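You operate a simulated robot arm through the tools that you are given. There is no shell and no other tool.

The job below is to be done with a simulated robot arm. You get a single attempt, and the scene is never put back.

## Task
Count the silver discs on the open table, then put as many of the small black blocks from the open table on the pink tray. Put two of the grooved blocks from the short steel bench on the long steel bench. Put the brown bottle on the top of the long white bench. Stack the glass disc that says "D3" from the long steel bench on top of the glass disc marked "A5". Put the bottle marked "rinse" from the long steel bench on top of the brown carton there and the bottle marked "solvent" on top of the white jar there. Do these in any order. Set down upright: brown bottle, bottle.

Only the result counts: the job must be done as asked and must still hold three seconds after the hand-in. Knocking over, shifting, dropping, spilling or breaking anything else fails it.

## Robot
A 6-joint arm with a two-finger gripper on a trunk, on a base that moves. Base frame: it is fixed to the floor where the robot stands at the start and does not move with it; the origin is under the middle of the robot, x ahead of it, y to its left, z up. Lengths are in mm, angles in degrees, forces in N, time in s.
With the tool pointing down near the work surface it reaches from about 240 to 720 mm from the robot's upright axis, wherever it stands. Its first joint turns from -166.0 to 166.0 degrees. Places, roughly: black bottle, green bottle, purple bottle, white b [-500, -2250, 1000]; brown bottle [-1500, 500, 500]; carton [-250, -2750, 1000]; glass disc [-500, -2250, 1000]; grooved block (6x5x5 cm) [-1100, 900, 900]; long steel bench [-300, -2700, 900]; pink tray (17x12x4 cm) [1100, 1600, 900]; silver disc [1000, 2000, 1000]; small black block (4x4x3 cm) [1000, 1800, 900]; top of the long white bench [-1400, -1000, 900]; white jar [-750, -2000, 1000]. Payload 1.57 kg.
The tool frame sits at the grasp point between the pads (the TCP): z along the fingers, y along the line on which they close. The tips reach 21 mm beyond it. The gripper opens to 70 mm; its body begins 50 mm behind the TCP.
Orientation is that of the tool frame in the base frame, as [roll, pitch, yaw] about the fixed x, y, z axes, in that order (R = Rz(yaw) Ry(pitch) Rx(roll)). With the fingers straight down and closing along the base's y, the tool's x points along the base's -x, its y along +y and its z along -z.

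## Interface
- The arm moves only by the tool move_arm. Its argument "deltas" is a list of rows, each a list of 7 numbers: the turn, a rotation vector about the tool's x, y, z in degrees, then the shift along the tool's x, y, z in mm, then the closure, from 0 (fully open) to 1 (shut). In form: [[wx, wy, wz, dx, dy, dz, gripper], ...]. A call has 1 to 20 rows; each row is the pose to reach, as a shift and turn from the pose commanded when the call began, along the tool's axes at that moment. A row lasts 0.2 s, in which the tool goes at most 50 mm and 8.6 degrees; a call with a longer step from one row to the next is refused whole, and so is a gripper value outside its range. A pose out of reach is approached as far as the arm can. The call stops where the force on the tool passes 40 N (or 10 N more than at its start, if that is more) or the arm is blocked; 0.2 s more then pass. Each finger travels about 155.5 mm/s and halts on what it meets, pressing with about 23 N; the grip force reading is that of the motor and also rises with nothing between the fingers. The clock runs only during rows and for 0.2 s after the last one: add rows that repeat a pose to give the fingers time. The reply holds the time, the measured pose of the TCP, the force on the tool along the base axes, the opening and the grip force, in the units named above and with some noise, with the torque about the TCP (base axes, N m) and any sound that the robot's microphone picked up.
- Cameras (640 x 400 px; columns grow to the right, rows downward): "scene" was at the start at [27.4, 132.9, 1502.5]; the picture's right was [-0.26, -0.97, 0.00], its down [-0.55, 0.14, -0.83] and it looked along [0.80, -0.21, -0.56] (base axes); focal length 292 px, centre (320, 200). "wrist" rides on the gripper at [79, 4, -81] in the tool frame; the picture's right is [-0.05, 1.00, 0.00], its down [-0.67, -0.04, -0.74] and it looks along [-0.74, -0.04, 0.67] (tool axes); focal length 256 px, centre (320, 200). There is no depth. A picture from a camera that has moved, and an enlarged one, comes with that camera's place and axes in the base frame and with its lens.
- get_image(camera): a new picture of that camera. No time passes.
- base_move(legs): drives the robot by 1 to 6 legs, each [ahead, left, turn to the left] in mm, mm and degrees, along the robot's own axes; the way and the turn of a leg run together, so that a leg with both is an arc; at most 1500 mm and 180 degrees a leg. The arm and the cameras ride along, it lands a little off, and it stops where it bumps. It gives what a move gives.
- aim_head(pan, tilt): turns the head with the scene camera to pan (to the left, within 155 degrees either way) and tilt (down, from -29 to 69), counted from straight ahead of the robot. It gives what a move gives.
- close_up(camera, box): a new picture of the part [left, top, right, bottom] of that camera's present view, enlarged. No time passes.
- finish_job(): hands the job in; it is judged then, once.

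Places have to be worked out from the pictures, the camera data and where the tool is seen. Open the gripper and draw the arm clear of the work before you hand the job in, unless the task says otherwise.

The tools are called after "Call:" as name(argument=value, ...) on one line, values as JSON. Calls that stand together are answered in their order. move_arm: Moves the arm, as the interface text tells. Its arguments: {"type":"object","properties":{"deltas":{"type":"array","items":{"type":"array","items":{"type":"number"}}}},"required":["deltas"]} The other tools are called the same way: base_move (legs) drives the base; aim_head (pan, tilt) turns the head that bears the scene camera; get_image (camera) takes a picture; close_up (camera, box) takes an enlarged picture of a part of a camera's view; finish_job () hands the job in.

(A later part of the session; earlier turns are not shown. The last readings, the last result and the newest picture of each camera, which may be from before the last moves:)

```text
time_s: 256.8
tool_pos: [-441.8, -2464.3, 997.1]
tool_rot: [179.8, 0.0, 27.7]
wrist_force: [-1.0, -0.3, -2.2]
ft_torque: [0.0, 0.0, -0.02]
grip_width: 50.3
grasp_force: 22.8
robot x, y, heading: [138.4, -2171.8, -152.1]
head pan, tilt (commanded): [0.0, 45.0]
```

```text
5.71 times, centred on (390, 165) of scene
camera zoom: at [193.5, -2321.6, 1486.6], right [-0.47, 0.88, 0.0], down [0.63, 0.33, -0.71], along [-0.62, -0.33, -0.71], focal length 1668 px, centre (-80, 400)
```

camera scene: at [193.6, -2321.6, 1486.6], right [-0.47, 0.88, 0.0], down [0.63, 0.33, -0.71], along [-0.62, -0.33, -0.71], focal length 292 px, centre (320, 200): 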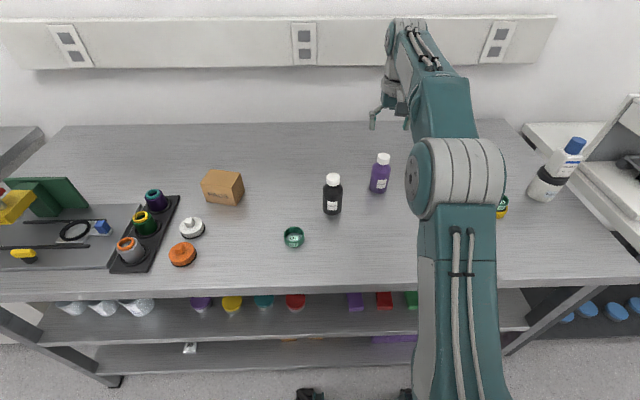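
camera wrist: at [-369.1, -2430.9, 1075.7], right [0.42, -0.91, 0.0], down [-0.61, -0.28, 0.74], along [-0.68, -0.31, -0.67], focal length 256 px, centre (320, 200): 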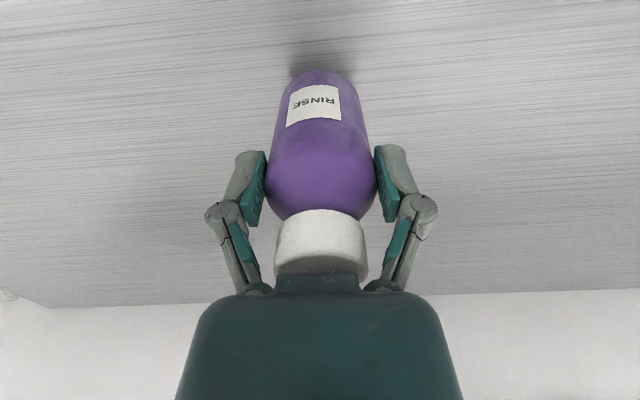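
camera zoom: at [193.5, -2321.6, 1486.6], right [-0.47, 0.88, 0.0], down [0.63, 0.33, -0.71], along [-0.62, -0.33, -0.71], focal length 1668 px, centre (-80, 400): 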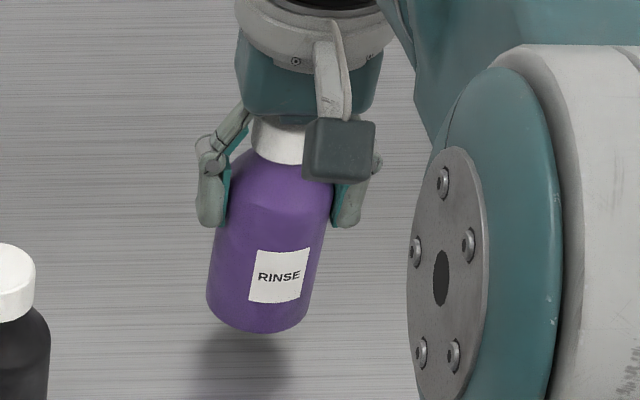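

RINSE is held (2.2 N). I lift it to z≈1110 so its base clears every other bottle, then drive the base 430 mm left toward the carton.

Call:
move_arm(deltas=[[0, 0, 0, 0, 0, -3, 1], [0, 0, 0, 0, 0, -10, 1], [0, 0, 0, 0, 0, -20, 1], [0, 0, 0, 0, 0, -31, 1], [0, 0, 0, 0, 0, -42, 1], [0, 0, 0, 0, 0, -53, 1], [0, 0, 0, 0, 0, -64, 1], [0, 0, 0, 0, 0, -75, 1], [0, 0, 0, 0, 0, -86, 1], [0, 0, 0, 0, 0, -97, 1], [0, 0, 0, 0, 0, -106, 1], [0, 0, 0, 0, 0, -112, 1], [0, 0, 0, 0, 0, -114, 1], [0, 0, 0, 0, 0, -114, 1]])

Call:
get_image(camera="wrist")

Call:
base_move(legs=[[0, 215, 0], [0, 215, 0]])

Call:
get_image(camera="scene")

Call:
get_image(camera="wrist")

```text
time_s: 259.8
tool_pos: [-440.9, -2463.7, 1109.9]
tool_rot: [179.9, 0.1, 27.8]
wrist_force: [1.3, 0.8, -1.8]
ft_torque: [-0.01, -0.02, 0.02]
grip_width: 50.6
grasp_force: 22.9
robot x, y, heading: [141.6, -2174.3, -152.1]
head pan, tilt (commanded): [0.0, 45.0]
```

```text
taken
camera wrist: at [-369.1, -2431.3, 1189.9], right [0.42, -0.91, 0.0], down [-0.61, -0.28, 0.74], along [-0.68, -0.31, -0.67], focal length 256 px, centre (320, 200)
```

wrist: 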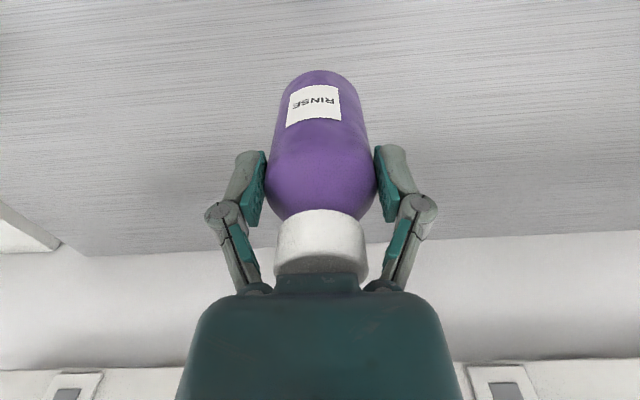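

```text
time_s: 262.8
tool_pos: [-247.0, -2834.1, 1111.1]
tool_rot: [179.6, 0.1, 27.4]
wrist_force: [-0.2, 1.5, -2.0]
ft_torque: [-0.05, -0.03, -0.01]
grip_width: 50.8
grasp_force: 22.6
robot x, y, heading: [337.8, -2554.0, -152.7]
head pan, tilt (commanded): [0.0, 45.0]
```

```text
taken
camera scene: at [388.6, -2694.0, 1487.3], right [-0.46, 0.89, 0.0], down [0.63, 0.33, -0.71], along [-0.62, -0.33, -0.71], focal length 292 px, centre (320, 200)
```

scene: 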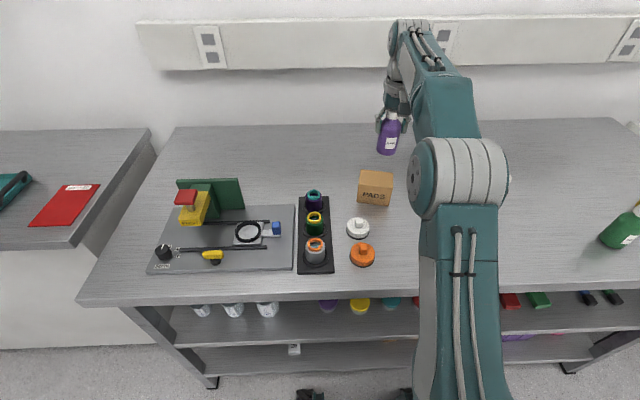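

```text
taken
camera wrist: at [-175.0, -2800.4, 1189.6], right [0.41, -0.91, 0.01], down [-0.61, -0.27, 0.74], along [-0.68, -0.31, -0.67], focal length 256 px, centre (320, 200)
```

wrist: 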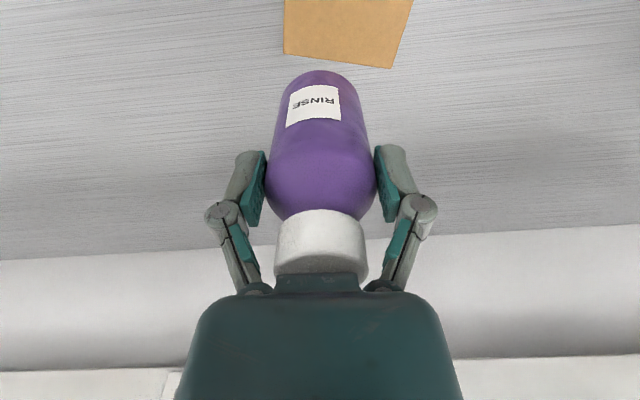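

RINSE is still held, carton just in front of it. I let the robot settle and zoom on carton and bottle.

Call:
move_arm(deltas=[[0, 0, 0, 0, 0, 0, 1], [0, 0, 0, 0, 0, 0, 1]])

Call:
close_up(camera="scene", box=[340, 100, 420, 220])

Call:
get_image(camera="wrist")

```text
time_s: 263.4
tool_pos: [-245.7, -2835.8, 1109.8]
tool_rot: [179.8, 0.1, 27.2]
wrist_force: [-0.1, 0.0, -2.0]
ft_torque: [-0.01, 0.0, 0.01]
grip_width: 50.3
grasp_force: 23.2
robot x, y, heading: [339.0, -2551.6, -152.3]
head pan, tilt (commanded): [0.0, 45.0]
```

```text
3.33 times, centred on (380, 160) of scene
camera zoom: at [391.9, -2700.3, 1486.5], right [-0.46, 0.89, 0.0], down [0.63, 0.33, -0.71], along [-0.63, -0.33, -0.71], focal length 973 px, centre (120, 333)
```

zoom: 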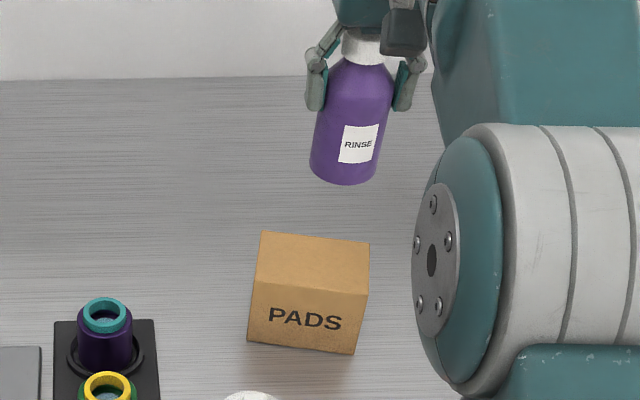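

```text
taken
camera wrist: at [-172.3, -2803.8, 1190.4], right [0.41, -0.91, 0.0], down [-0.61, -0.27, 0.75], along [-0.68, -0.31, -0.67], focal length 256 px, centre (320, 200)
```

wrist: 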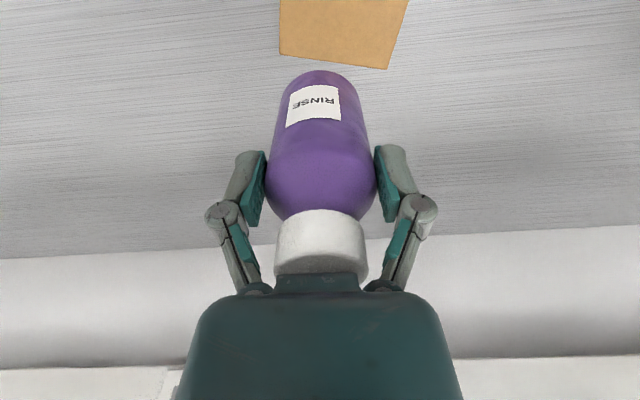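

Both cameras agree on the carton's top. Its centre is 32.6 mm nearer the robot and 18 mm to the left of the bottle; I move there and lower to ~8 mm above the top.

Call:
move_arm(deltas=[[0, 0, 0, 4, 2.2, 0, 1], [0, 0, 0, 11, 6, 0, 1], [0, 0, 0, 20, 11, 0, 1], [0, 0, 0, 28, 15.5, 0, 1], [0, 0, 0, 32.6, 18.1, 0, 1], [0, 0, 0, 32.6, 18.1, 5, 1], [0, 0, 0, 32.6, 18.1, 14, 1], [0, 0, 0, 32.6, 18.1, 24, 1], [0, 0, 0, 32.6, 18.1, 34, 1], [0, 0, 0, 32.6, 18.1, 44, 1], [0, 0, 0, 32.6, 18.1, 53, 1], [0, 0, 0, 32.6, 18.1, 57, 1], [0, 0, 0, 32.6, 18.1, 57, 1]])

Call:
get_image(camera="wrist")

Call:
close_up(camera="scene", box=[340, 110, 420, 220])

```text
time_s: 266.1
tool_pos: [-205.7, -2839.6, 1053.7]
tool_rot: [179.8, -0.1, 27.4]
wrist_force: [0.2, 0.2, -1.0]
ft_torque: [-0.01, -0.02, -0.02]
grip_width: 50.6
grasp_force: 23.0
robot x, y, heading: [341.2, -2554.4, -152.1]
head pan, tilt (commanded): [0.0, 45.0]
```

```text
taken
camera wrist: at [-133.8, -2806.6, 1133.5], right [0.41, -0.91, 0.0], down [-0.61, -0.27, 0.75], along [-0.68, -0.31, -0.67], focal length 256 px, centre (320, 200)
```

wrist: 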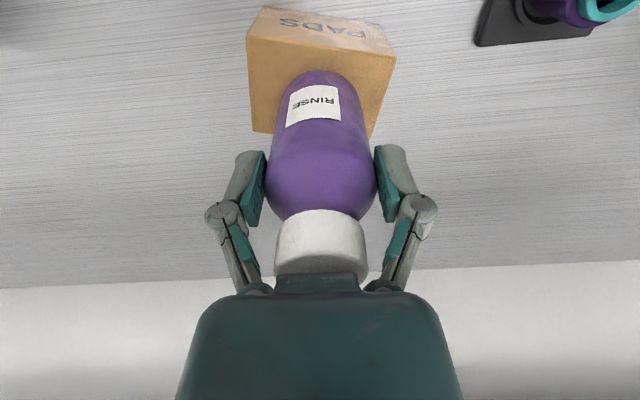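

```text
3.64 times, centred on (380, 165) of scene
camera zoom: at [392.2, -2700.5, 1486.6], right [-0.46, 0.89, 0.0], down [0.63, 0.33, -0.71], along [-0.63, -0.33, -0.71], focal length 1061 px, centre (102, 327)
```

zoom: 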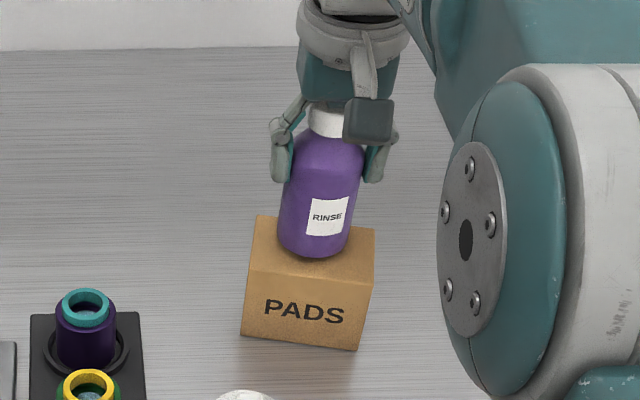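

The bottle is centred over the carton within ~1 mm. I lower to contact.

Call:
move_arm(deltas=[[0, 0, 0, 0, 0, 2, 1], [0, 0, 0, 0, 0, 4, 1], [0, 0, 0, 0, 0, 6, 1], [0, 0, 0, 0, 0, 7.5, 1], [0, 0, 0, 0, 0, 7.5, 1]])

Call:
move_arm(deltas=[[0, 0, 0, 0, 0, 1.2, 1], [0, 0, 0, 0, 0, 1.2, 1]])

Call:
move_arm(deltas=[[0, 0, 0, 0, 0, 1.2, 1], [0, 0, 0, 0, 0, 1.2, 1]])

```text
time_s: 267.4
tool_pos: [-206.7, -2838.4, 1046.5]
tool_rot: [179.8, 0.1, 27.3]
wrist_force: [0.5, 0.3, -2.8]
ft_torque: [0.0, 0.0, 0.01]
grip_width: 50.4
grasp_force: 23.5
robot x, y, heading: [341.4, -2554.2, -152.2]
head pan, tilt (commanded): [0.0, 45.0]
```

```text
time_s: 267.9
tool_pos: [-206.4, -2837.3, 1047.5]
tool_rot: [179.9, 0.1, 27.3]
wrist_force: [-0.1, 0.8, 5.9]
ft_torque: [0.18, 0.02, -0.04]
grip_width: 50.3
grasp_force: 23.4
robot x, y, heading: [341.6, -2554.2, -152.2]
head pan, tilt (commanded): [0.0, 45.0]
```

```text
time_s: 268.6
tool_pos: [-206.5, -2839.2, 1045.4]
tool_rot: [179.8, 0.2, 27.3]
wrist_force: [0.1, 1.4, 15.1]
ft_torque: [-0.02, 0.08, -0.08]
grip_width: 50.8
grasp_force: 22.8
robot x, y, heading: [339.5, -2554.1, -152.5]
head pan, tilt (commanded): [0.0, 45.0]
```

Contact (15 N): the bottle stands on the carton. I ease off, open in small steps and check.

Call:
move_arm(deltas=[[0, 0, 0, 0, 0, -0.7, 1], [0, 0, 0, 0, 0, -1.2, 0.25], [0, 0, 0, 0, 0, -1.2, 0.2], [0, 0, 0, 0, 0, -1.2, 0.12], [0, 0, 0, 0, 0, -1.2, 0.05], [0, 0, 0, 0, 0, -1.2, 0]])

Call:
close_up(camera="scene", box=[340, 110, 420, 220])

Call:
get_image(camera="wrist")

```text
time_s: 269.9
tool_pos: [-206.8, -2839.2, 1046.5]
tool_rot: [179.8, 0.1, 27.2]
wrist_force: [-0.1, -0.2, 0.2]
ft_torque: [0.01, 0.01, -0.04]
grip_width: 69.9
grasp_force: 0.0
robot x, y, heading: [342.7, -2555.1, -152.2]
head pan, tilt (commanded): [0.0, 45.0]
```

```text
3.64 times, centred on (380, 165) of scene
camera zoom: at [392.2, -2700.5, 1486.6], right [-0.46, 0.89, 0.0], down [0.63, 0.33, -0.71], along [-0.63, -0.33, -0.71], focal length 1061 px, centre (102, 327)
```

zoom: 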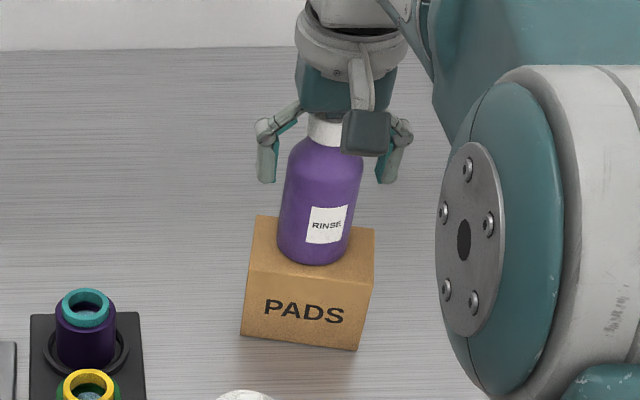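

```text
taken
camera wrist: at [-134.3, -2806.6, 1125.2], right [0.41, -0.91, 0.0], down [-0.61, -0.27, 0.75], along [-0.68, -0.31, -0.67], focal length 256 px, centre (320, 200)
```

wrist: 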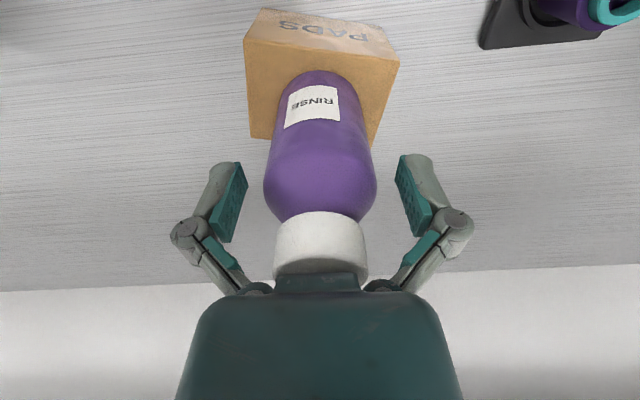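

RINSE stands upright on the carton. I rise straight up, then retract.

Call:
move_arm(deltas=[[0, 0, 0, 0, 0, -5, 0], [0, 0, 0, 0, 0, -20, 0], [0, 0, 0, 0, 0, -45, 0], [0, 0, 0, 0, 0, -72, 0], [0, 0, 0, 0, 0, -90, 0], [0, 0, 0, 30, 0, -100, 0], [0, 0, 0, 75, 0, -105, 0], [0, 0, 0, 120, 0, -110, 0], [0, 0, 0, 165, 0, -115, 0], [0, 0, 0, 210, 0, -120, 0], [0, 0, 0, 210, 0, -120, 0]])

Call:
get_image(camera="scene")

Call:
get_image(camera="wrist")

```text
time_s: 272.4
tool_pos: [-20.0, -2742.1, 1161.9]
tool_rot: [179.7, 0.1, 27.2]
wrist_force: [0.9, 0.0, 0.6]
ft_torque: [0.01, -0.02, 0.01]
grip_width: 70.0
grasp_force: 0.1
robot x, y, heading: [340.8, -2554.4, -152.6]
head pan, tilt (commanded): [0.0, 45.0]
```

```text
taken
camera scene: at [393.5, -2699.8, 1486.6], right [-0.46, 0.89, 0.0], down [0.63, 0.33, -0.71], along [-0.63, -0.33, -0.71], focal length 292 px, centre (320, 200)
```

scene: 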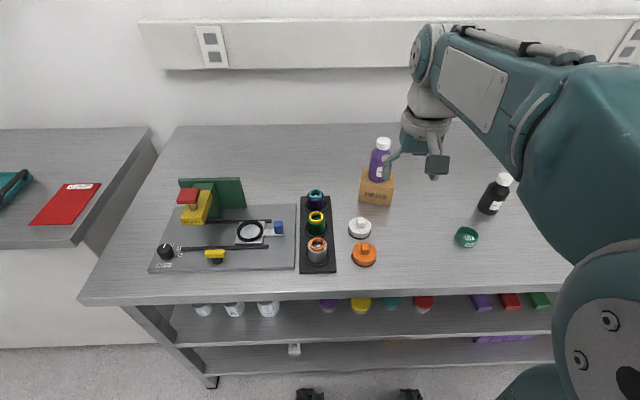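

```text
taken
camera wrist: at [53.2, -2709.4, 1243.1], right [0.41, -0.91, 0.0], down [-0.61, -0.27, 0.75], along [-0.68, -0.31, -0.67], focal length 256 px, centre (320, 200)
```

wrist: 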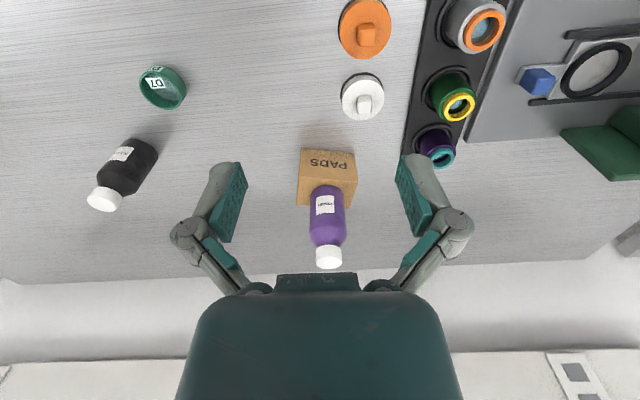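

All three bench jobs are done. I back away from the bench, turn toward the left wall and drive toward the short steel bench.

Call:
base_move(legs=[[-370, 0, 0], [0, 0, -89], [1500, 0, 0], [1100, 0, 0]])

Call:
aim_head(pan=0, tilt=25)

Call:
get_image(camera="scene")

```text
time_s: 290.8
tool_pos: [-687.6, 303.4, 1163.5]
tool_rot: [179.8, 0.1, -63.2]
wrist_force: [0.2, -0.4, -0.3]
ft_torque: [-0.01, 0.0, -0.03]
grip_width: 70.0
grasp_force: 0.0
robot x, y, heading: [-505.6, -57.8, 117.1]
head pan, tilt (commanded): [0.0, 45.0]
```

```text
time_s: 291.6
tool_pos: [-689.6, 303.2, 1164.1]
tool_rot: [179.8, 0.2, -63.2]
wrist_force: [-0.3, 0.4, -0.6]
ft_torque: [0.02, 0.01, 0.0]
grip_width: 69.9
grasp_force: 0.2
robot x, y, heading: [-501.0, -57.5, 117.2]
head pan, tilt (commanded): [0.0, 25.0]
```

```text
taken
camera scene: at [-654.7, -98.7, 1517.1], right [0.89, 0.46, 0.0], down [0.19, -0.38, -0.91], along [-0.41, 0.81, -0.42], focal length 292 px, centre (320, 200)
```

scene: 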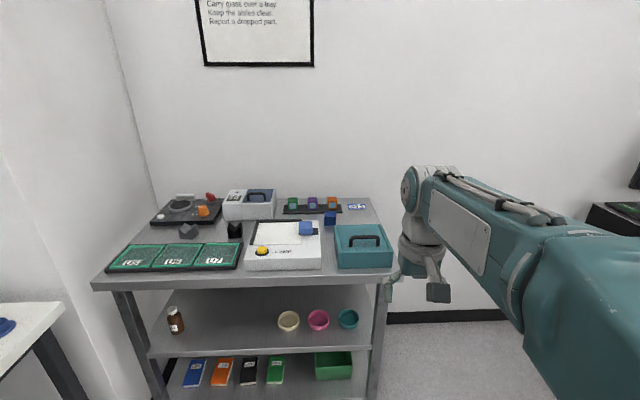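

The short steel bench is in front. I zoom to identify the grooved blocks and the brown bottle.

Call:
close_up(camera="scene", box=[130, 180, 290, 280])

Call:
close_up(camera="scene", box=[270, 180, 430, 280])

Call:
close_up(camera="scene", box=[120, 280, 280, 380])

```text
4.00 times, centred on (210, 230) of scene
camera zoom: at [-654.7, -98.7, 1517.1], right [0.89, 0.46, 0.0], down [0.19, -0.38, -0.91], along [-0.41, 0.81, -0.42], focal length 1167 px, centre (760, 80)
```

zoom: 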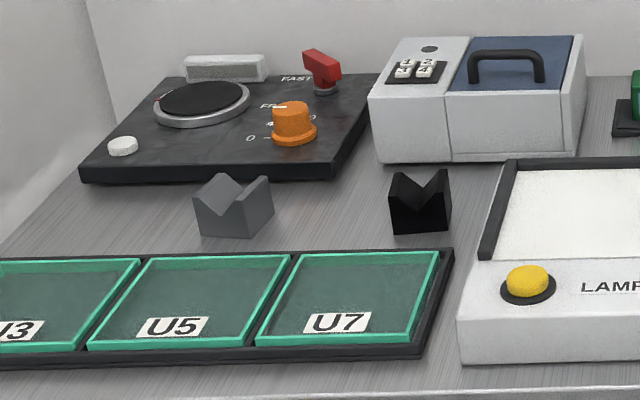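

```text
4.00 times, centred on (350, 230) of scene
camera zoom: at [-654.7, -98.7, 1517.1], right [0.89, 0.46, 0.0], down [0.19, -0.38, -0.91], along [-0.41, 0.81, -0.42], focal length 1167 px, centre (200, 80)
```

zoom: 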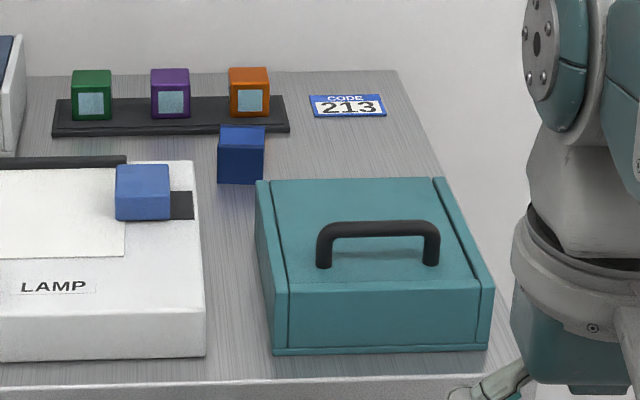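

```text
4.00 times, centred on (200, 330) of scene
camera zoom: at [-654.7, -98.7, 1517.1], right [0.89, 0.46, 0.0], down [0.19, -0.38, -0.91], along [-0.41, 0.81, -0.42], focal length 1167 px, centre (800, -320)
```

zoom: 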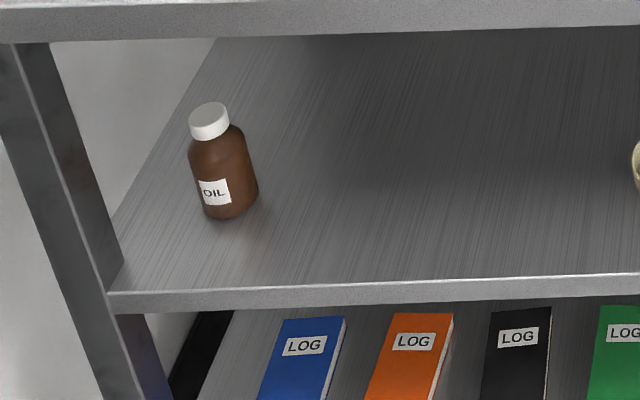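

I see a grey and a black V-block (grooved) and a dark-blue block behind; the brown "OIL" bottle stands on the middle shelf. I move closer (ahead 330, left 350) for a better look.

Call:
base_move(legs=[[0, 350, 0], [330, 0, 0]])

Call:
aim_head(pan=0, tilt=40)

Call:
get_image(camera="scene")

Call:
get_image(camera="wrist")

```text
time_s: 295.7
tool_pos: [-1155.0, 430.2, 1163.7]
tool_rot: [179.9, 0.1, -62.7]
wrist_force: [-0.3, 1.0, 0.2]
ft_torque: [0.0, 0.0, 0.0]
grip_width: 70.0
grasp_force: 0.0
robot x, y, heading: [-961.3, 71.4, 117.6]
head pan, tilt (commanded): [0.0, 25.0]
```

```text
time_s: 296.4
tool_pos: [-1154.7, 432.6, 1162.7]
tool_rot: [179.8, 0.1, -62.7]
wrist_force: [0.0, 0.5, 0.4]
ft_torque: [-0.02, -0.03, 0.01]
grip_width: 69.9
grasp_force: 0.2
robot x, y, heading: [-967.6, 72.4, 117.6]
head pan, tilt (commanded): [0.0, 40.0]
```

```text
taken
camera scene: at [-1114.1, 23.4, 1493.9], right [0.89, 0.46, 0.0], down [0.3, -0.57, -0.77], along [-0.35, 0.68, -0.64], focal length 292 px, centre (320, 200)
```

scene: 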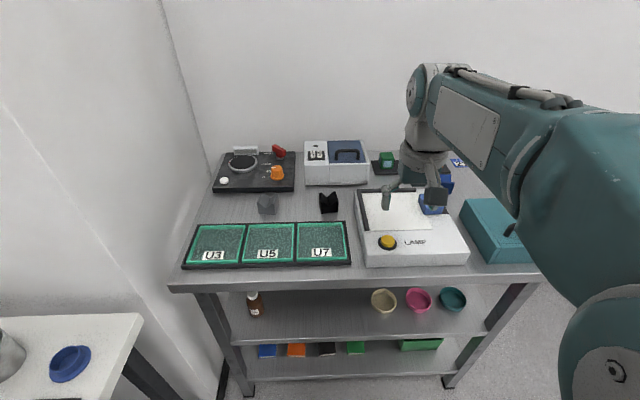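

```text
taken
camera wrist: at [-1121.3, 358.7, 1243.2], right [-0.91, -0.41, 0.0], down [-0.27, 0.61, 0.75], along [-0.31, 0.68, -0.67], focal length 256 px, centre (320, 200)
```

wrist: 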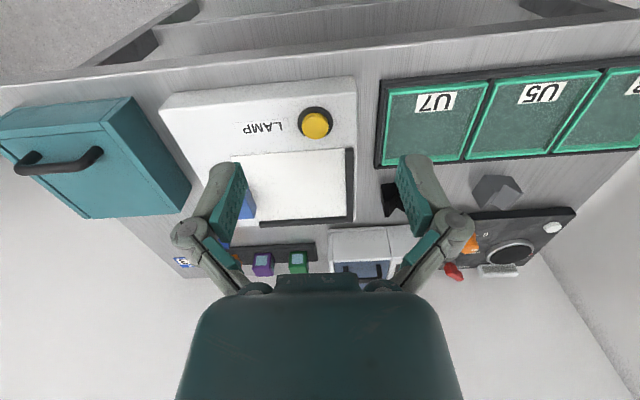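

I zoom on the V-blocks, on the blue block, and on the bottle.

Call:
close_up(camera="scene", box=[250, 180, 350, 220])

Call:
close_up(camera="scene", box=[350, 140, 480, 230])

Call:
close_up(camera="scene", box=[210, 270, 310, 350])

Call:
close_up(camera="scene", box=[0, 250, 160, 400])

```text
6.40 times, centred on (300, 200) of scene
camera zoom: at [-1114.1, 23.4, 1493.9], right [0.89, 0.46, 0.0], down [0.3, -0.57, -0.77], along [-0.35, 0.68, -0.64], focal length 1868 px, centre (448, 200)
```

zoom: 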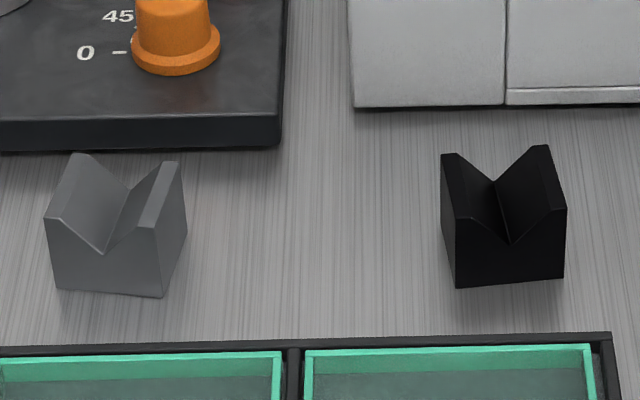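

```text
4.44 times, centred on (415, 185) of scene
camera zoom: at [-1114.1, 23.4, 1493.9], right [0.89, 0.46, 0.0], down [0.3, -0.57, -0.77], along [-0.35, 0.68, -0.64], focal length 1297 px, centre (-102, 267)
```

zoom: 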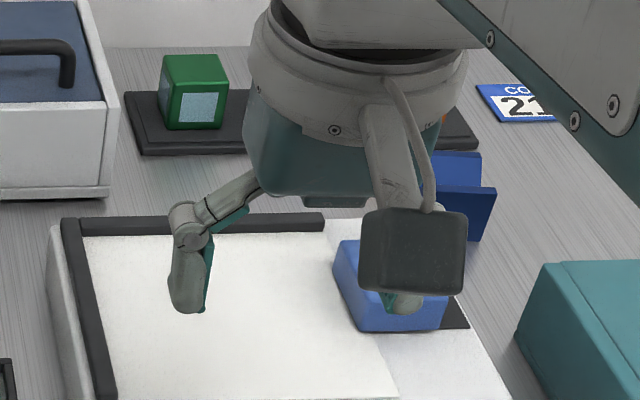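

```text
5.00 times, centred on (260, 310) of scene
camera zoom: at [-1114.1, 23.4, 1493.9], right [0.89, 0.46, 0.0], down [0.3, -0.57, -0.77], along [-0.35, 0.68, -0.64], focal length 1459 px, centre (620, -350)
```

zoom: 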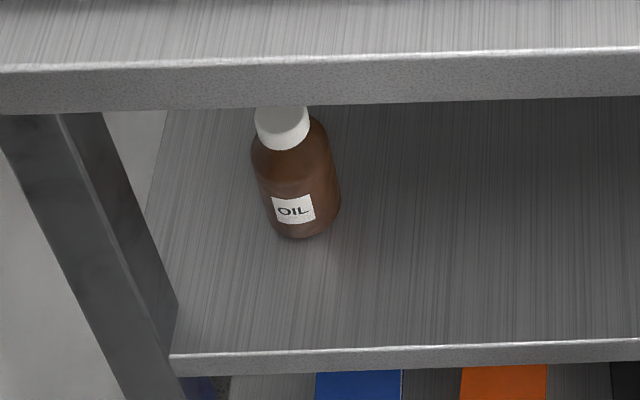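

```text
2.67 times, centred on (80, 325) of scene
camera zoom: at [-1114.1, 23.4, 1493.9], right [0.89, 0.46, 0.0], down [0.3, -0.57, -0.77], along [-0.35, 0.68, -0.64], focal length 778 px, centre (960, -133)
```

zoom: 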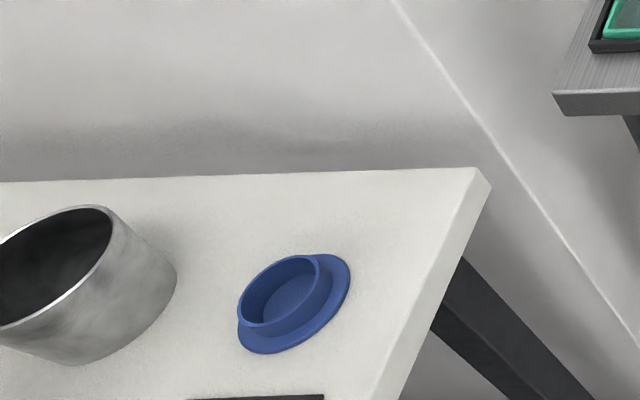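

Three V-blocks exist (grey, black, dark blue); I'll take the grey and black ones. I move 100 mm left and 50 mm ahead to reach them.

Call:
base_move(legs=[[0, 100, 0], [50, 0, 0]])

Call:
get_image(camera="scene")

Call:
close_up(camera="scene", box=[270, 180, 400, 240])

```text
time_s: 298.1
tool_pos: [-1254.1, 437.3, 1162.3]
tool_rot: [179.4, 0.1, -63.1]
wrist_force: [0.7, 0.5, 0.7]
ft_torque: [-0.05, 0.06, 0.03]
grip_width: 69.9
grasp_force: 0.1
robot x, y, heading: [-1071.5, 75.1, 117.3]
head pan, tilt (commanded): [0.0, 40.0]
```

```text
taken
camera scene: at [-1220.6, 25.2, 1494.0], right [0.89, 0.46, 0.0], down [0.3, -0.57, -0.77], along [-0.35, 0.68, -0.64], focal length 292 px, centre (320, 200)
```

scene: 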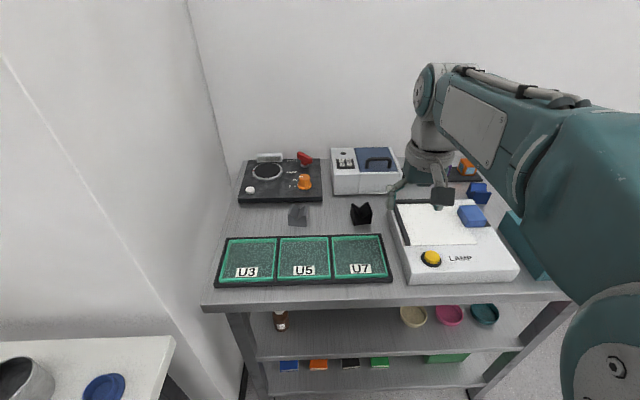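

```text
4.92 times, centred on (335, 210) of scene
camera zoom: at [-1220.6, 25.2, 1494.0], right [0.89, 0.46, 0.0], down [0.3, -0.57, -0.77], along [-0.35, 0.68, -0.64], focal length 1437 px, centre (246, 151)
```

zoom: 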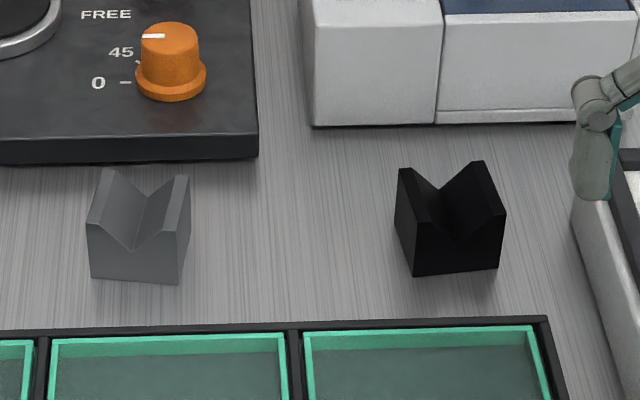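

Grey V-block ≈ [-1552, 535] (turned ~7° clockwise), black ≈ [-1395, 624] (turned ~8° counter-clockwise). I move the gripper above the grey block at z≈1080.

Call:
move_arm(deltas=[[0, 0, 1, -28, 28, 0, 0], [0, 0, 2, -56, 56, 0, 0], [0, 0, 3, -84, 84, 0, 0], [0, 0, 4, -112, 112, 0, 0], [0, 0, 5, -140, 140, 0, 0], [0, 0, 6, -168, 168, 10, 0], [0, 0, 7, -196, 196, 30, 0], [0, 0, 7.3, -222, 221.5, 60, 0], [0, 0, 7.3, -222, 221.5, 82, 0], [0, 0, 7.3, -222, 221.5, 82, 0]])

Call:
get_image(camera="wrist")

Call:
get_image(camera="scene")

```text
time_s: 300.3
tool_pos: [-1553.1, 534.8, 1083.5]
tool_rot: [179.5, 0.0, -70.3]
wrist_force: [0.7, 0.2, -0.1]
ft_torque: [0.0, 0.03, -0.01]
grip_width: 70.1
grasp_force: 0.0
robot x, y, heading: [-1069.3, 69.8, 117.3]
head pan, tilt (commanded): [0.0, 40.0]
```

```text
taken
camera wrist: at [-1528.4, 458.4, 1163.6], right [-0.96, -0.29, 0.01], down [-0.18, 0.64, 0.74], along [-0.22, 0.71, -0.67], focal length 256 px, centre (320, 200)
```

wrist: 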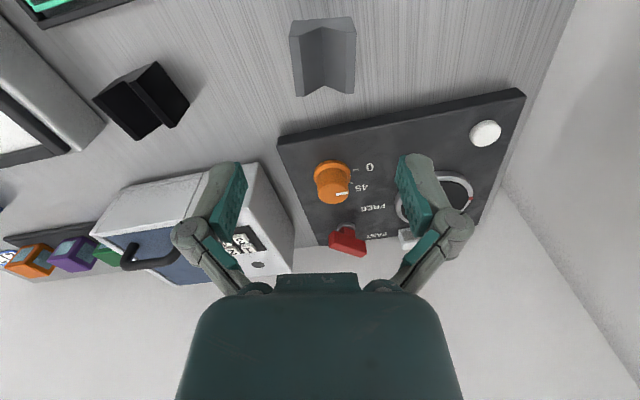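

```text
taken
camera scene: at [-1223.5, 25.2, 1493.7], right [0.89, 0.46, 0.0], down [0.3, -0.57, -0.76], along [-0.35, 0.68, -0.64], focal length 292 px, centre (320, 200)
```

scene: 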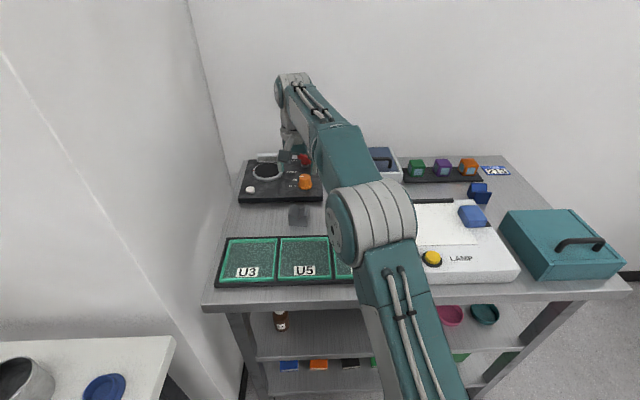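

The grey block is squarely aligned below. I zoom to measure its offset.

Call:
close_up(camera="wrist", box=[264, 0, 384, 110])

```text
3.64 times, centred on (324, 55) of wrist
camera zoom: at [-1528.4, 458.4, 1163.6], right [-0.96, -0.29, 0.01], down [-0.18, 0.64, 0.74], along [-0.22, 0.71, -0.67], focal length 931 px, centre (306, 727)
```

zoom: 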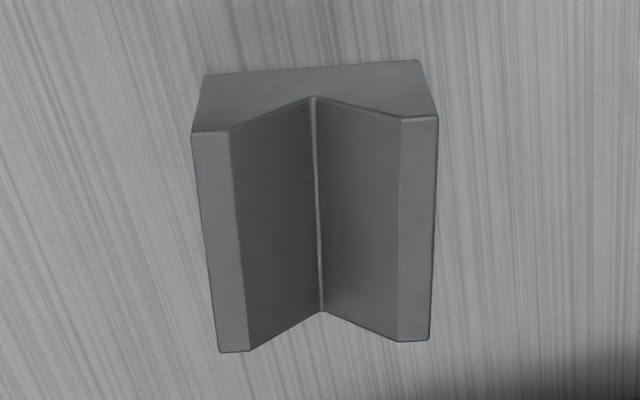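

The block is 49 mm wide, offset (+0.8, +2.8) mm and turned ~3.4°. I align and descend to z≈942.

Call:
move_arm(deltas=[[0, 0, -3.4, 0.8, 2.8, 30, 0], [0, 0, -3.4, 0.8, 2.8, 70, 0], [0, 0, -3.4, 0.8, 2.8, 105, 0], [0, 0, -3.4, 0.8, 2.8, 105, 0]])

Call:
get_image(camera="wrist")

```text
time_s: 301.3
tool_pos: [-1557.2, 532.2, 978.6]
tool_rot: [179.5, 0.0, -67.0]
wrist_force: [-0.1, 0.4, -0.5]
ft_torque: [0.02, 0.02, 0.0]
grip_width: 69.9
grasp_force: 0.1
robot x, y, heading: [-1070.7, 66.9, 117.4]
head pan, tilt (commanded): [0.0, 40.0]
```

```text
taken
camera wrist: at [-1528.4, 457.0, 1058.3], right [-0.94, -0.34, 0.01], down [-0.22, 0.63, 0.74], along [-0.26, 0.7, -0.67], focal length 256 px, centre (320, 200)
```

wrist: 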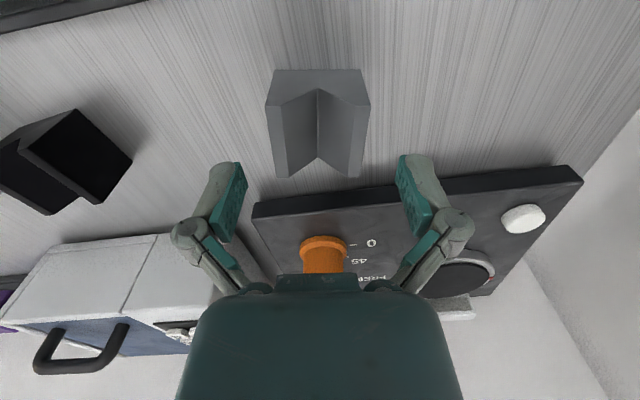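

Well aligned. I descend to TCP z≈941 and close.

Call:
move_arm(deltas=[[0, 0, 0, 0, -1, 15, 0], [0, 0, 0, 0, -1, 28, 0], [0, 0, 0, 0, -1, 37, 0.05], [0, 0, 0, 0, -1, 37, 0.15]])

Call:
move_arm(deltas=[[0, 0, 0, 0, 0, 0, 0.3], [0, 0, 0, 0, 0, 0, 0.6], [0, 0, 0, 0, 0, 0, 1], [0, 0, 0, 0, 0, 0, 1]])

Call:
get_image(camera="wrist")

```text
time_s: 302.3
tool_pos: [-1556.8, 530.4, 941.4]
tool_rot: [179.5, 0.0, -67.0]
wrist_force: [0.0, -0.8, -0.6]
ft_torque: [-0.01, 0.02, -0.01]
grip_width: 59.7
grasp_force: 0.1
robot x, y, heading: [-1076.0, 74.6, 117.2]
head pan, tilt (commanded): [0.0, 40.0]
```

```text
time_s: 303.3
tool_pos: [-1556.1, 532.0, 942.1]
tool_rot: [179.6, 0.0, -66.9]
wrist_force: [1.3, 0.5, 1.8]
ft_torque: [-0.07, -0.1, -0.02]
grip_width: 52.1
grasp_force: 23.3
robot x, y, heading: [-1074.6, 70.0, 117.6]
head pan, tilt (commanded): [0.0, 40.0]
```

```text
taken
camera wrist: at [-1528.1, 456.1, 1022.2], right [-0.94, -0.34, 0.01], down [-0.22, 0.63, 0.74], along [-0.26, 0.7, -0.67], focal length 256 px, centre (320, 200)
```

wrist: 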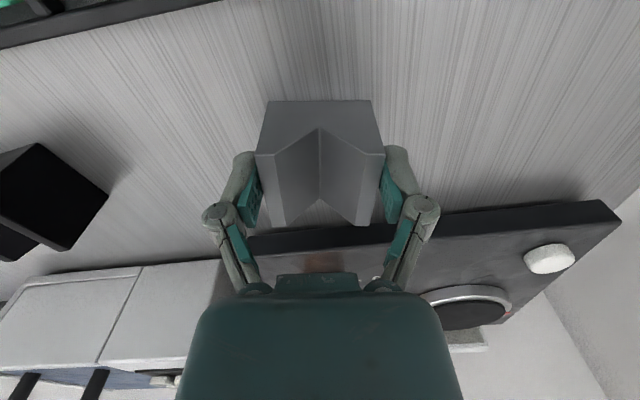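

Gripped at 52 mm. I lift slowly and check.

Call:
move_arm(deltas=[[0, 0, 0, 0, 0, -1, 1], [0, 0, 0, 0, 0, -2, 1], [0, 0, 0, 0, 0, -4, 1], [0, 0, 0, 0, 0, -7, 1], [0, 0, 0, 0, 0, -11, 1], [0, 0, 0, 0, 0, -16, 1], [0, 0, 0, 0, 0, -22, 1], [0, 0, 0, 0, 0, -30, 1], [0, 0, 0, 0, 0, -40, 1], [0, 0, 0, 0, 0, -50, 1], [0, 0, 0, 0, 0, -60, 1], [0, 0, 0, 0, 0, -60, 1]])

Call:
get_image(camera="wrist")

```text
time_s: 305.9
tool_pos: [-1554.3, 531.7, 1002.3]
tool_rot: [179.6, 0.1, -66.8]
wrist_force: [0.0, 0.7, -3.2]
ft_torque: [-0.01, -0.03, 0.0]
grip_width: 52.2
grasp_force: 22.9
robot x, y, heading: [-1071.6, 68.9, 117.3]
head pan, tilt (commanded): [0.0, 40.0]
```

```text
taken
camera wrist: at [-1526.5, 457.0, 1081.8], right [-0.94, -0.34, 0.01], down [-0.22, 0.63, 0.74], along [-0.26, 0.7, -0.67], focal length 256 px, centre (320, 200)
```

wrist: 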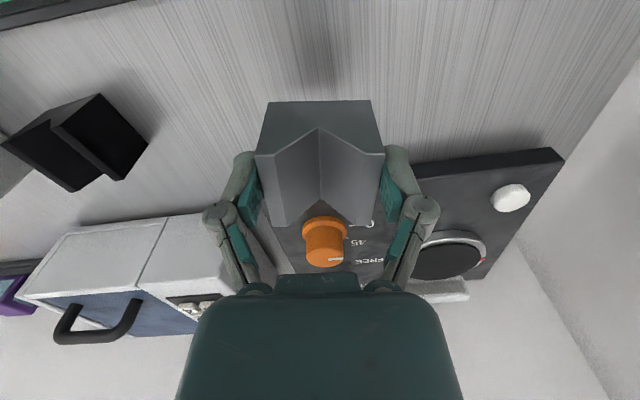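

Held firmly (3.2 N). I raise it and retract to a travel pose close to the robot.

Call:
move_arm(deltas=[[0, 0, 0, 0, 0, -4, 1], [0, 0, 0, 0, 0, -14, 1], [0, 0, 0, 0, 0, -30, 1], [0, 0, 0, 4, -3, -48, 1], [0, 0, 0, 14, -12, -66, 1], [0, 0, 0, 30, -27, -84, 1], [0, 0, 0, 48, -44, -100, 1], [0, 0, 0, 67, -61, -108, 1], [0, 0, 0, 86, -78, -110, 1], [0, 0, 0, 105, -95, -110, 1], [0, 0, 0, 124, -112, -110, 1], [0, 0, 0, 143, -130, -110, 1], [0, 0, 0, 162, -147, -110, 1], [0, 0, 0, 181, -164, -110, 1], [0, 0, 0, 198, -180, -110, 1], [0, 0, 0, 211, -192, -110, 1], [0, 0, 0, 218, -198, -110, 1], [0, 0, 0, 220, -200, -110, 1], [0, 0, 0, 220, -200, -110, 1]])

Call:
get_image(camera="wrist")

Call:
get_image(camera="scene")

```text
time_s: 309.9
tool_pos: [-1283.5, 407.4, 1109.2]
tool_rot: [179.4, 0.0, -66.9]
wrist_force: [-0.7, 0.0, -2.7]
ft_torque: [0.0, -0.06, -0.02]
grip_width: 51.8
grasp_force: 22.8
robot x, y, heading: [-1070.5, 72.0, 117.3]
head pan, tilt (commanded): [0.0, 40.0]
```

```text
taken
camera wrist: at [-1255.4, 333.0, 1189.2], right [-0.94, -0.34, 0.01], down [-0.22, 0.63, 0.74], along [-0.26, 0.7, -0.67], focal length 256 px, centre (320, 200)
```

wrist: 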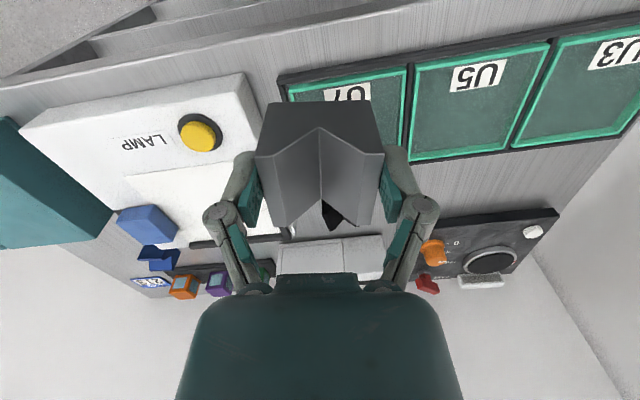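

```text
taken
camera scene: at [-1222.1, 24.5, 1493.8], right [0.89, 0.46, 0.0], down [0.3, -0.57, -0.77], along [-0.35, 0.68, -0.64], focal length 292 px, centre (320, 200)
```

scene: 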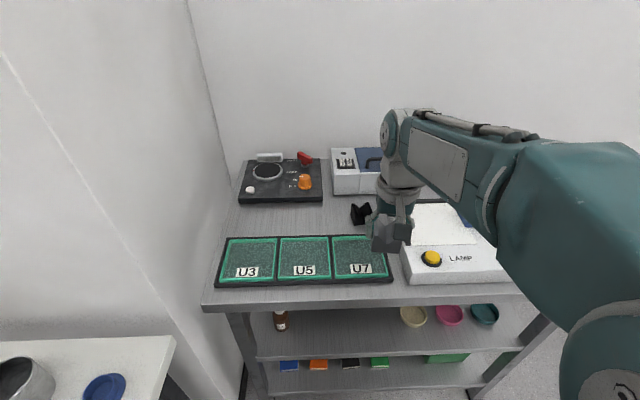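

I now drive back to the long steel bench: shift clear of the white bench, reverse ~2.3 m, and turn left 90° to face it.

Call:
base_move(legs=[[0, -250, 0], [-1500, 0, 0], [-840, 0, 0], [0, 0, 90.4]])

Call:
aim_head(pan=0, tilt=35)

Call:
get_image(camera="scene")

Call:
get_image(camera="wrist")

```text
time_s: 326.8
tool_pos: [-92.8, -2125.7, 1109.7]
tool_rot: [179.5, 0.1, 22.1]
wrist_force: [0.0, -0.3, -2.5]
ft_torque: [0.0, -0.02, -0.05]
grip_width: 51.9
grasp_force: 23.0
robot x, y, heading: [253.0, -1919.4, -153.4]
head pan, tilt (commanded): [0.0, 40.0]
```

```text
time_s: 327.4
tool_pos: [-91.9, -2126.1, 1109.2]
tool_rot: [179.4, 0.0, 22.1]
wrist_force: [0.3, 0.7, -2.0]
ft_torque: [0.02, -0.01, -0.01]
grip_width: 51.6
grasp_force: 22.9
robot x, y, heading: [249.6, -1921.3, -153.9]
head pan, tilt (commanded): [0.0, 35.0]
```

```text
taken
camera scene: at [291.0, -2073.3, 1501.3], right [-0.44, 0.9, 0.0], down [0.51, 0.26, -0.82], along [-0.73, -0.36, -0.57], focal length 292 px, centre (320, 200)
```

scene: 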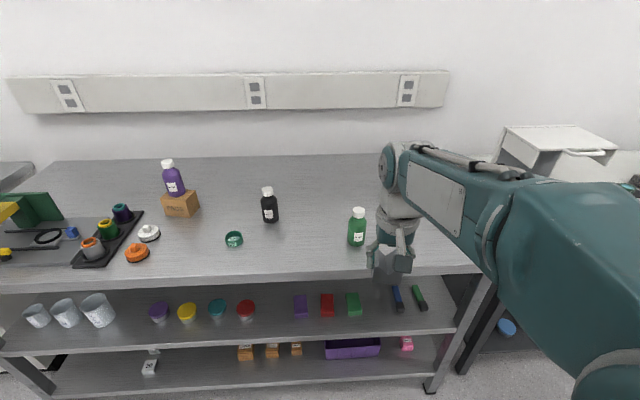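

```text
taken
camera wrist: at [-17.5, -2100.4, 1189.1], right [0.33, -0.95, 0.01], down [-0.63, -0.21, 0.74], along [-0.7, -0.25, -0.67], focal length 256 px, centre (320, 200)
```

wrist: 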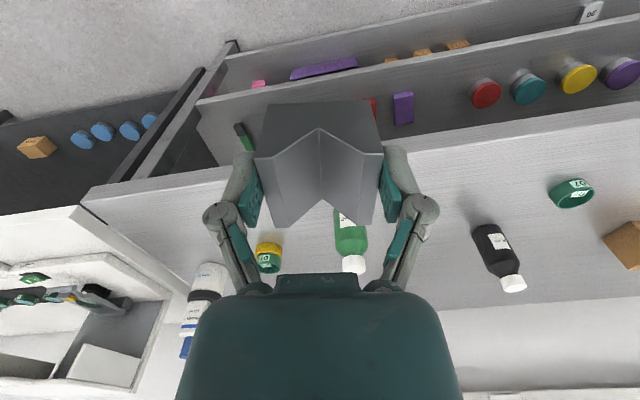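

The block is still held and everything on the bench stands. I align the heading and move up to the bench.

Call:
base_move(legs=[[0, 0, 1.5], [195, -28, 0]])

Call:
aim_head(pan=0, tilt=45)

Call:
get_image(camera="scene")

```text
time_s: 329.4
tool_pos: [-269.9, -2201.1, 1108.4]
tool_rot: [179.5, 0.1, 23.7]
wrist_force: [0.0, -0.3, -2.3]
ft_torque: [-0.01, -0.02, -0.02]
grip_width: 51.4
grasp_force: 23.5
robot x, y, heading: [67.8, -1982.4, -152.3]
head pan, tilt (commanded): [0.0, 35.0]
```

```text
time_s: 330.1
tool_pos: [-269.9, -2201.0, 1108.8]
tool_rot: [179.3, 0.0, 23.6]
wrist_force: [-0.6, -0.8, -2.9]
ft_torque: [0.0, -0.02, 0.02]
grip_width: 51.7
grasp_force: 23.0
robot x, y, heading: [63.4, -1987.5, -152.3]
head pan, tilt (commanded): [0.0, 45.0]
```

```text
taken
camera scene: at [118.4, -2134.1, 1486.6], right [-0.47, 0.88, 0.0], down [0.62, 0.33, -0.71], along [-0.62, -0.33, -0.71], focal length 292 px, centre (320, 200)
```

scene: 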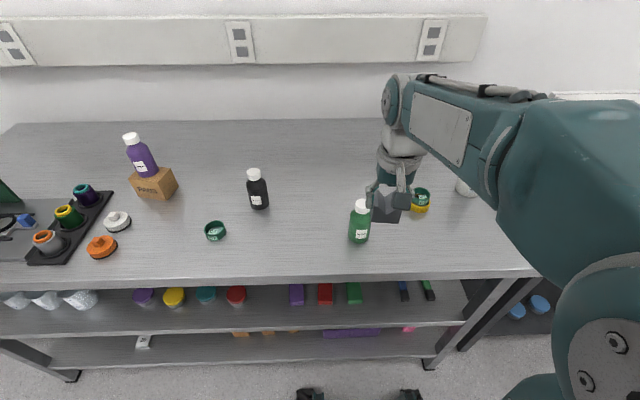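

I carry the block to a free spot near [-400, -2050] (clear of the A5 stack and SOAP).

Call:
move_arm(deltas=[[0, 0, 0, -1, -4, 0, 1], [0, 0, 0, -4, -13, 0, 1], [0, 0, 0, -9, -29, 0, 1], [0, 0, 0, -15, -48, 0, 1], [0, 0, 0, -21, -68, 0, 1], [0, 0, 0, -27, -88, 0, 1], [0, 0, 0, -33, -108, 0, 1], [0, 0, 0, -39, -128, 0, 1], [0, 0, 0, -45, -147, 0, 1], [0, 0, 0, -51, -165, 0, 1], [0, 0, 0, -56, -180, 0, 1], [0, 0, 0, -58.7, -190.4, 0, 1], [0, 0, 0, -58.7, -190.4, 0, 1]])

Call:
get_image(camera="wrist")

Call:
get_image(camera="scene")

```text
time_s: 332.9
tool_pos: [-399.1, -2049.1, 1106.7]
tool_rot: [179.4, 0.1, 23.5]
wrist_force: [0.0, 0.3, -2.6]
ft_torque: [0.03, -0.05, -0.04]
grip_width: 52.0
grasp_force: 22.6
robot x, y, heading: [66.2, -1990.7, -152.0]
head pan, tilt (commanded): [0.0, 45.0]
```

```text
taken
camera wrist: at [-326.2, -2020.5, 1186.8], right [0.35, -0.94, 0.01], down [-0.63, -0.23, 0.74], along [-0.69, -0.27, -0.67], focal length 256 px, centre (320, 200)
```

wrist: 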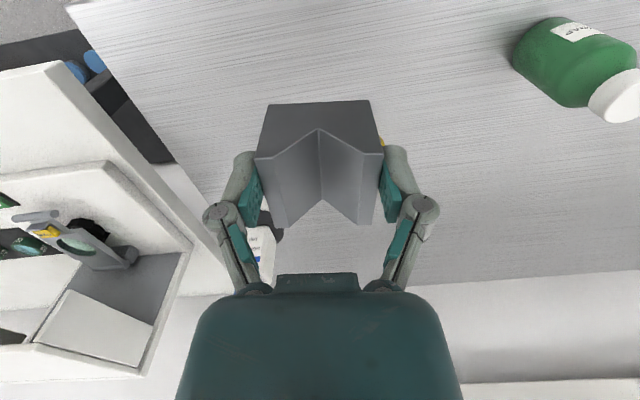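

```text
taken
camera scene: at [117.5, -2133.3, 1486.7], right [-0.47, 0.88, 0.0], down [0.63, 0.33, -0.71], along [-0.62, -0.33, -0.71], focal length 292 px, centre (320, 200)
```

scene: 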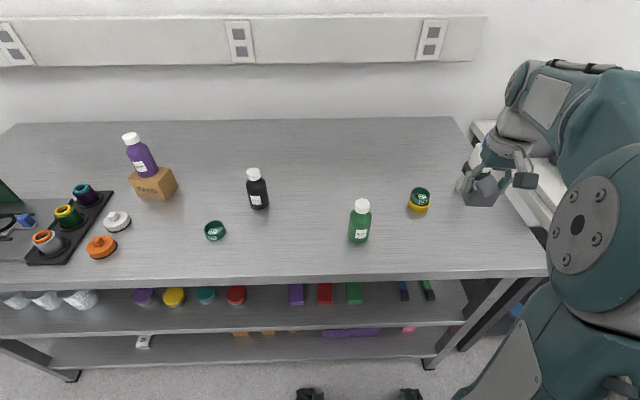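

The area below is free. I lower the block to a few mm above the bench.

Call:
move_arm(deltas=[[0, 0, 0, 0, 0, 4, 1], [0, 0, 0, 0, 0, 13, 1], [0, 0, 0, 0, 0, 27, 1], [0, 0, 0, 0, 0, 42, 1], [0, 0, 0, 0, 0, 57, 1], [0, 0, 0, 0, 0, 72, 1], [0, 0, 0, 0, 0, 87, 1], [0, 0, 0, 0, 0, 102, 1], [0, 0, 0, 0, 0, 117, 1], [0, 0, 0, 0, 0, 132, 1], [0, 0, 0, 0, 0, 145, 1], [0, 0, 0, 0, 0, 155, 1], [0, 0, 0, 0, 0, 160, 1], [0, 0, 0, 0, 0, 160, 1]])

Call:
move_arm(deltas=[[0, 0, 0, 0, 0, 1.5, 1], [0, 0, 0, 0, 0, 3, 1], [0, 0, 0, 0, 0, 3, 1]])

Call:
move_arm(deltas=[[0, 0, 0, 0, 0, 1.5, 1], [0, 0, 0, 0, 0, 1.5, 1]])

```text
time_s: 335.9
tool_pos: [-400.5, -2051.4, 947.0]
tool_rot: [179.4, 0.0, 23.7]
wrist_force: [0.0, 0.1, -3.3]
ft_torque: [0.0, -0.02, 0.02]
grip_width: 51.7
grasp_force: 23.5
robot x, y, heading: [61.9, -1988.4, -152.0]
head pan, tilt (commanded): [0.0, 45.0]
```

```text
time_s: 336.7
tool_pos: [-400.3, -2052.4, 944.0]
tool_rot: [179.4, 0.0, 23.7]
wrist_force: [1.0, 0.0, -2.7]
ft_torque: [-0.01, 0.01, 0.0]
grip_width: 51.6
grasp_force: 23.6
robot x, y, heading: [64.4, -1989.7, -152.2]
head pan, tilt (commanded): [0.0, 45.0]
```

```text
time_s: 337.3
tool_pos: [-399.7, -2050.9, 942.7]
tool_rot: [179.4, 0.0, 23.6]
wrist_force: [0.2, -0.8, 0.8]
ft_torque: [-0.02, 0.07, 0.01]
grip_width: 51.6
grasp_force: 22.8
robot x, y, heading: [64.1, -1987.4, -151.9]
head pan, tilt (commanded): [0.0, 45.0]
```

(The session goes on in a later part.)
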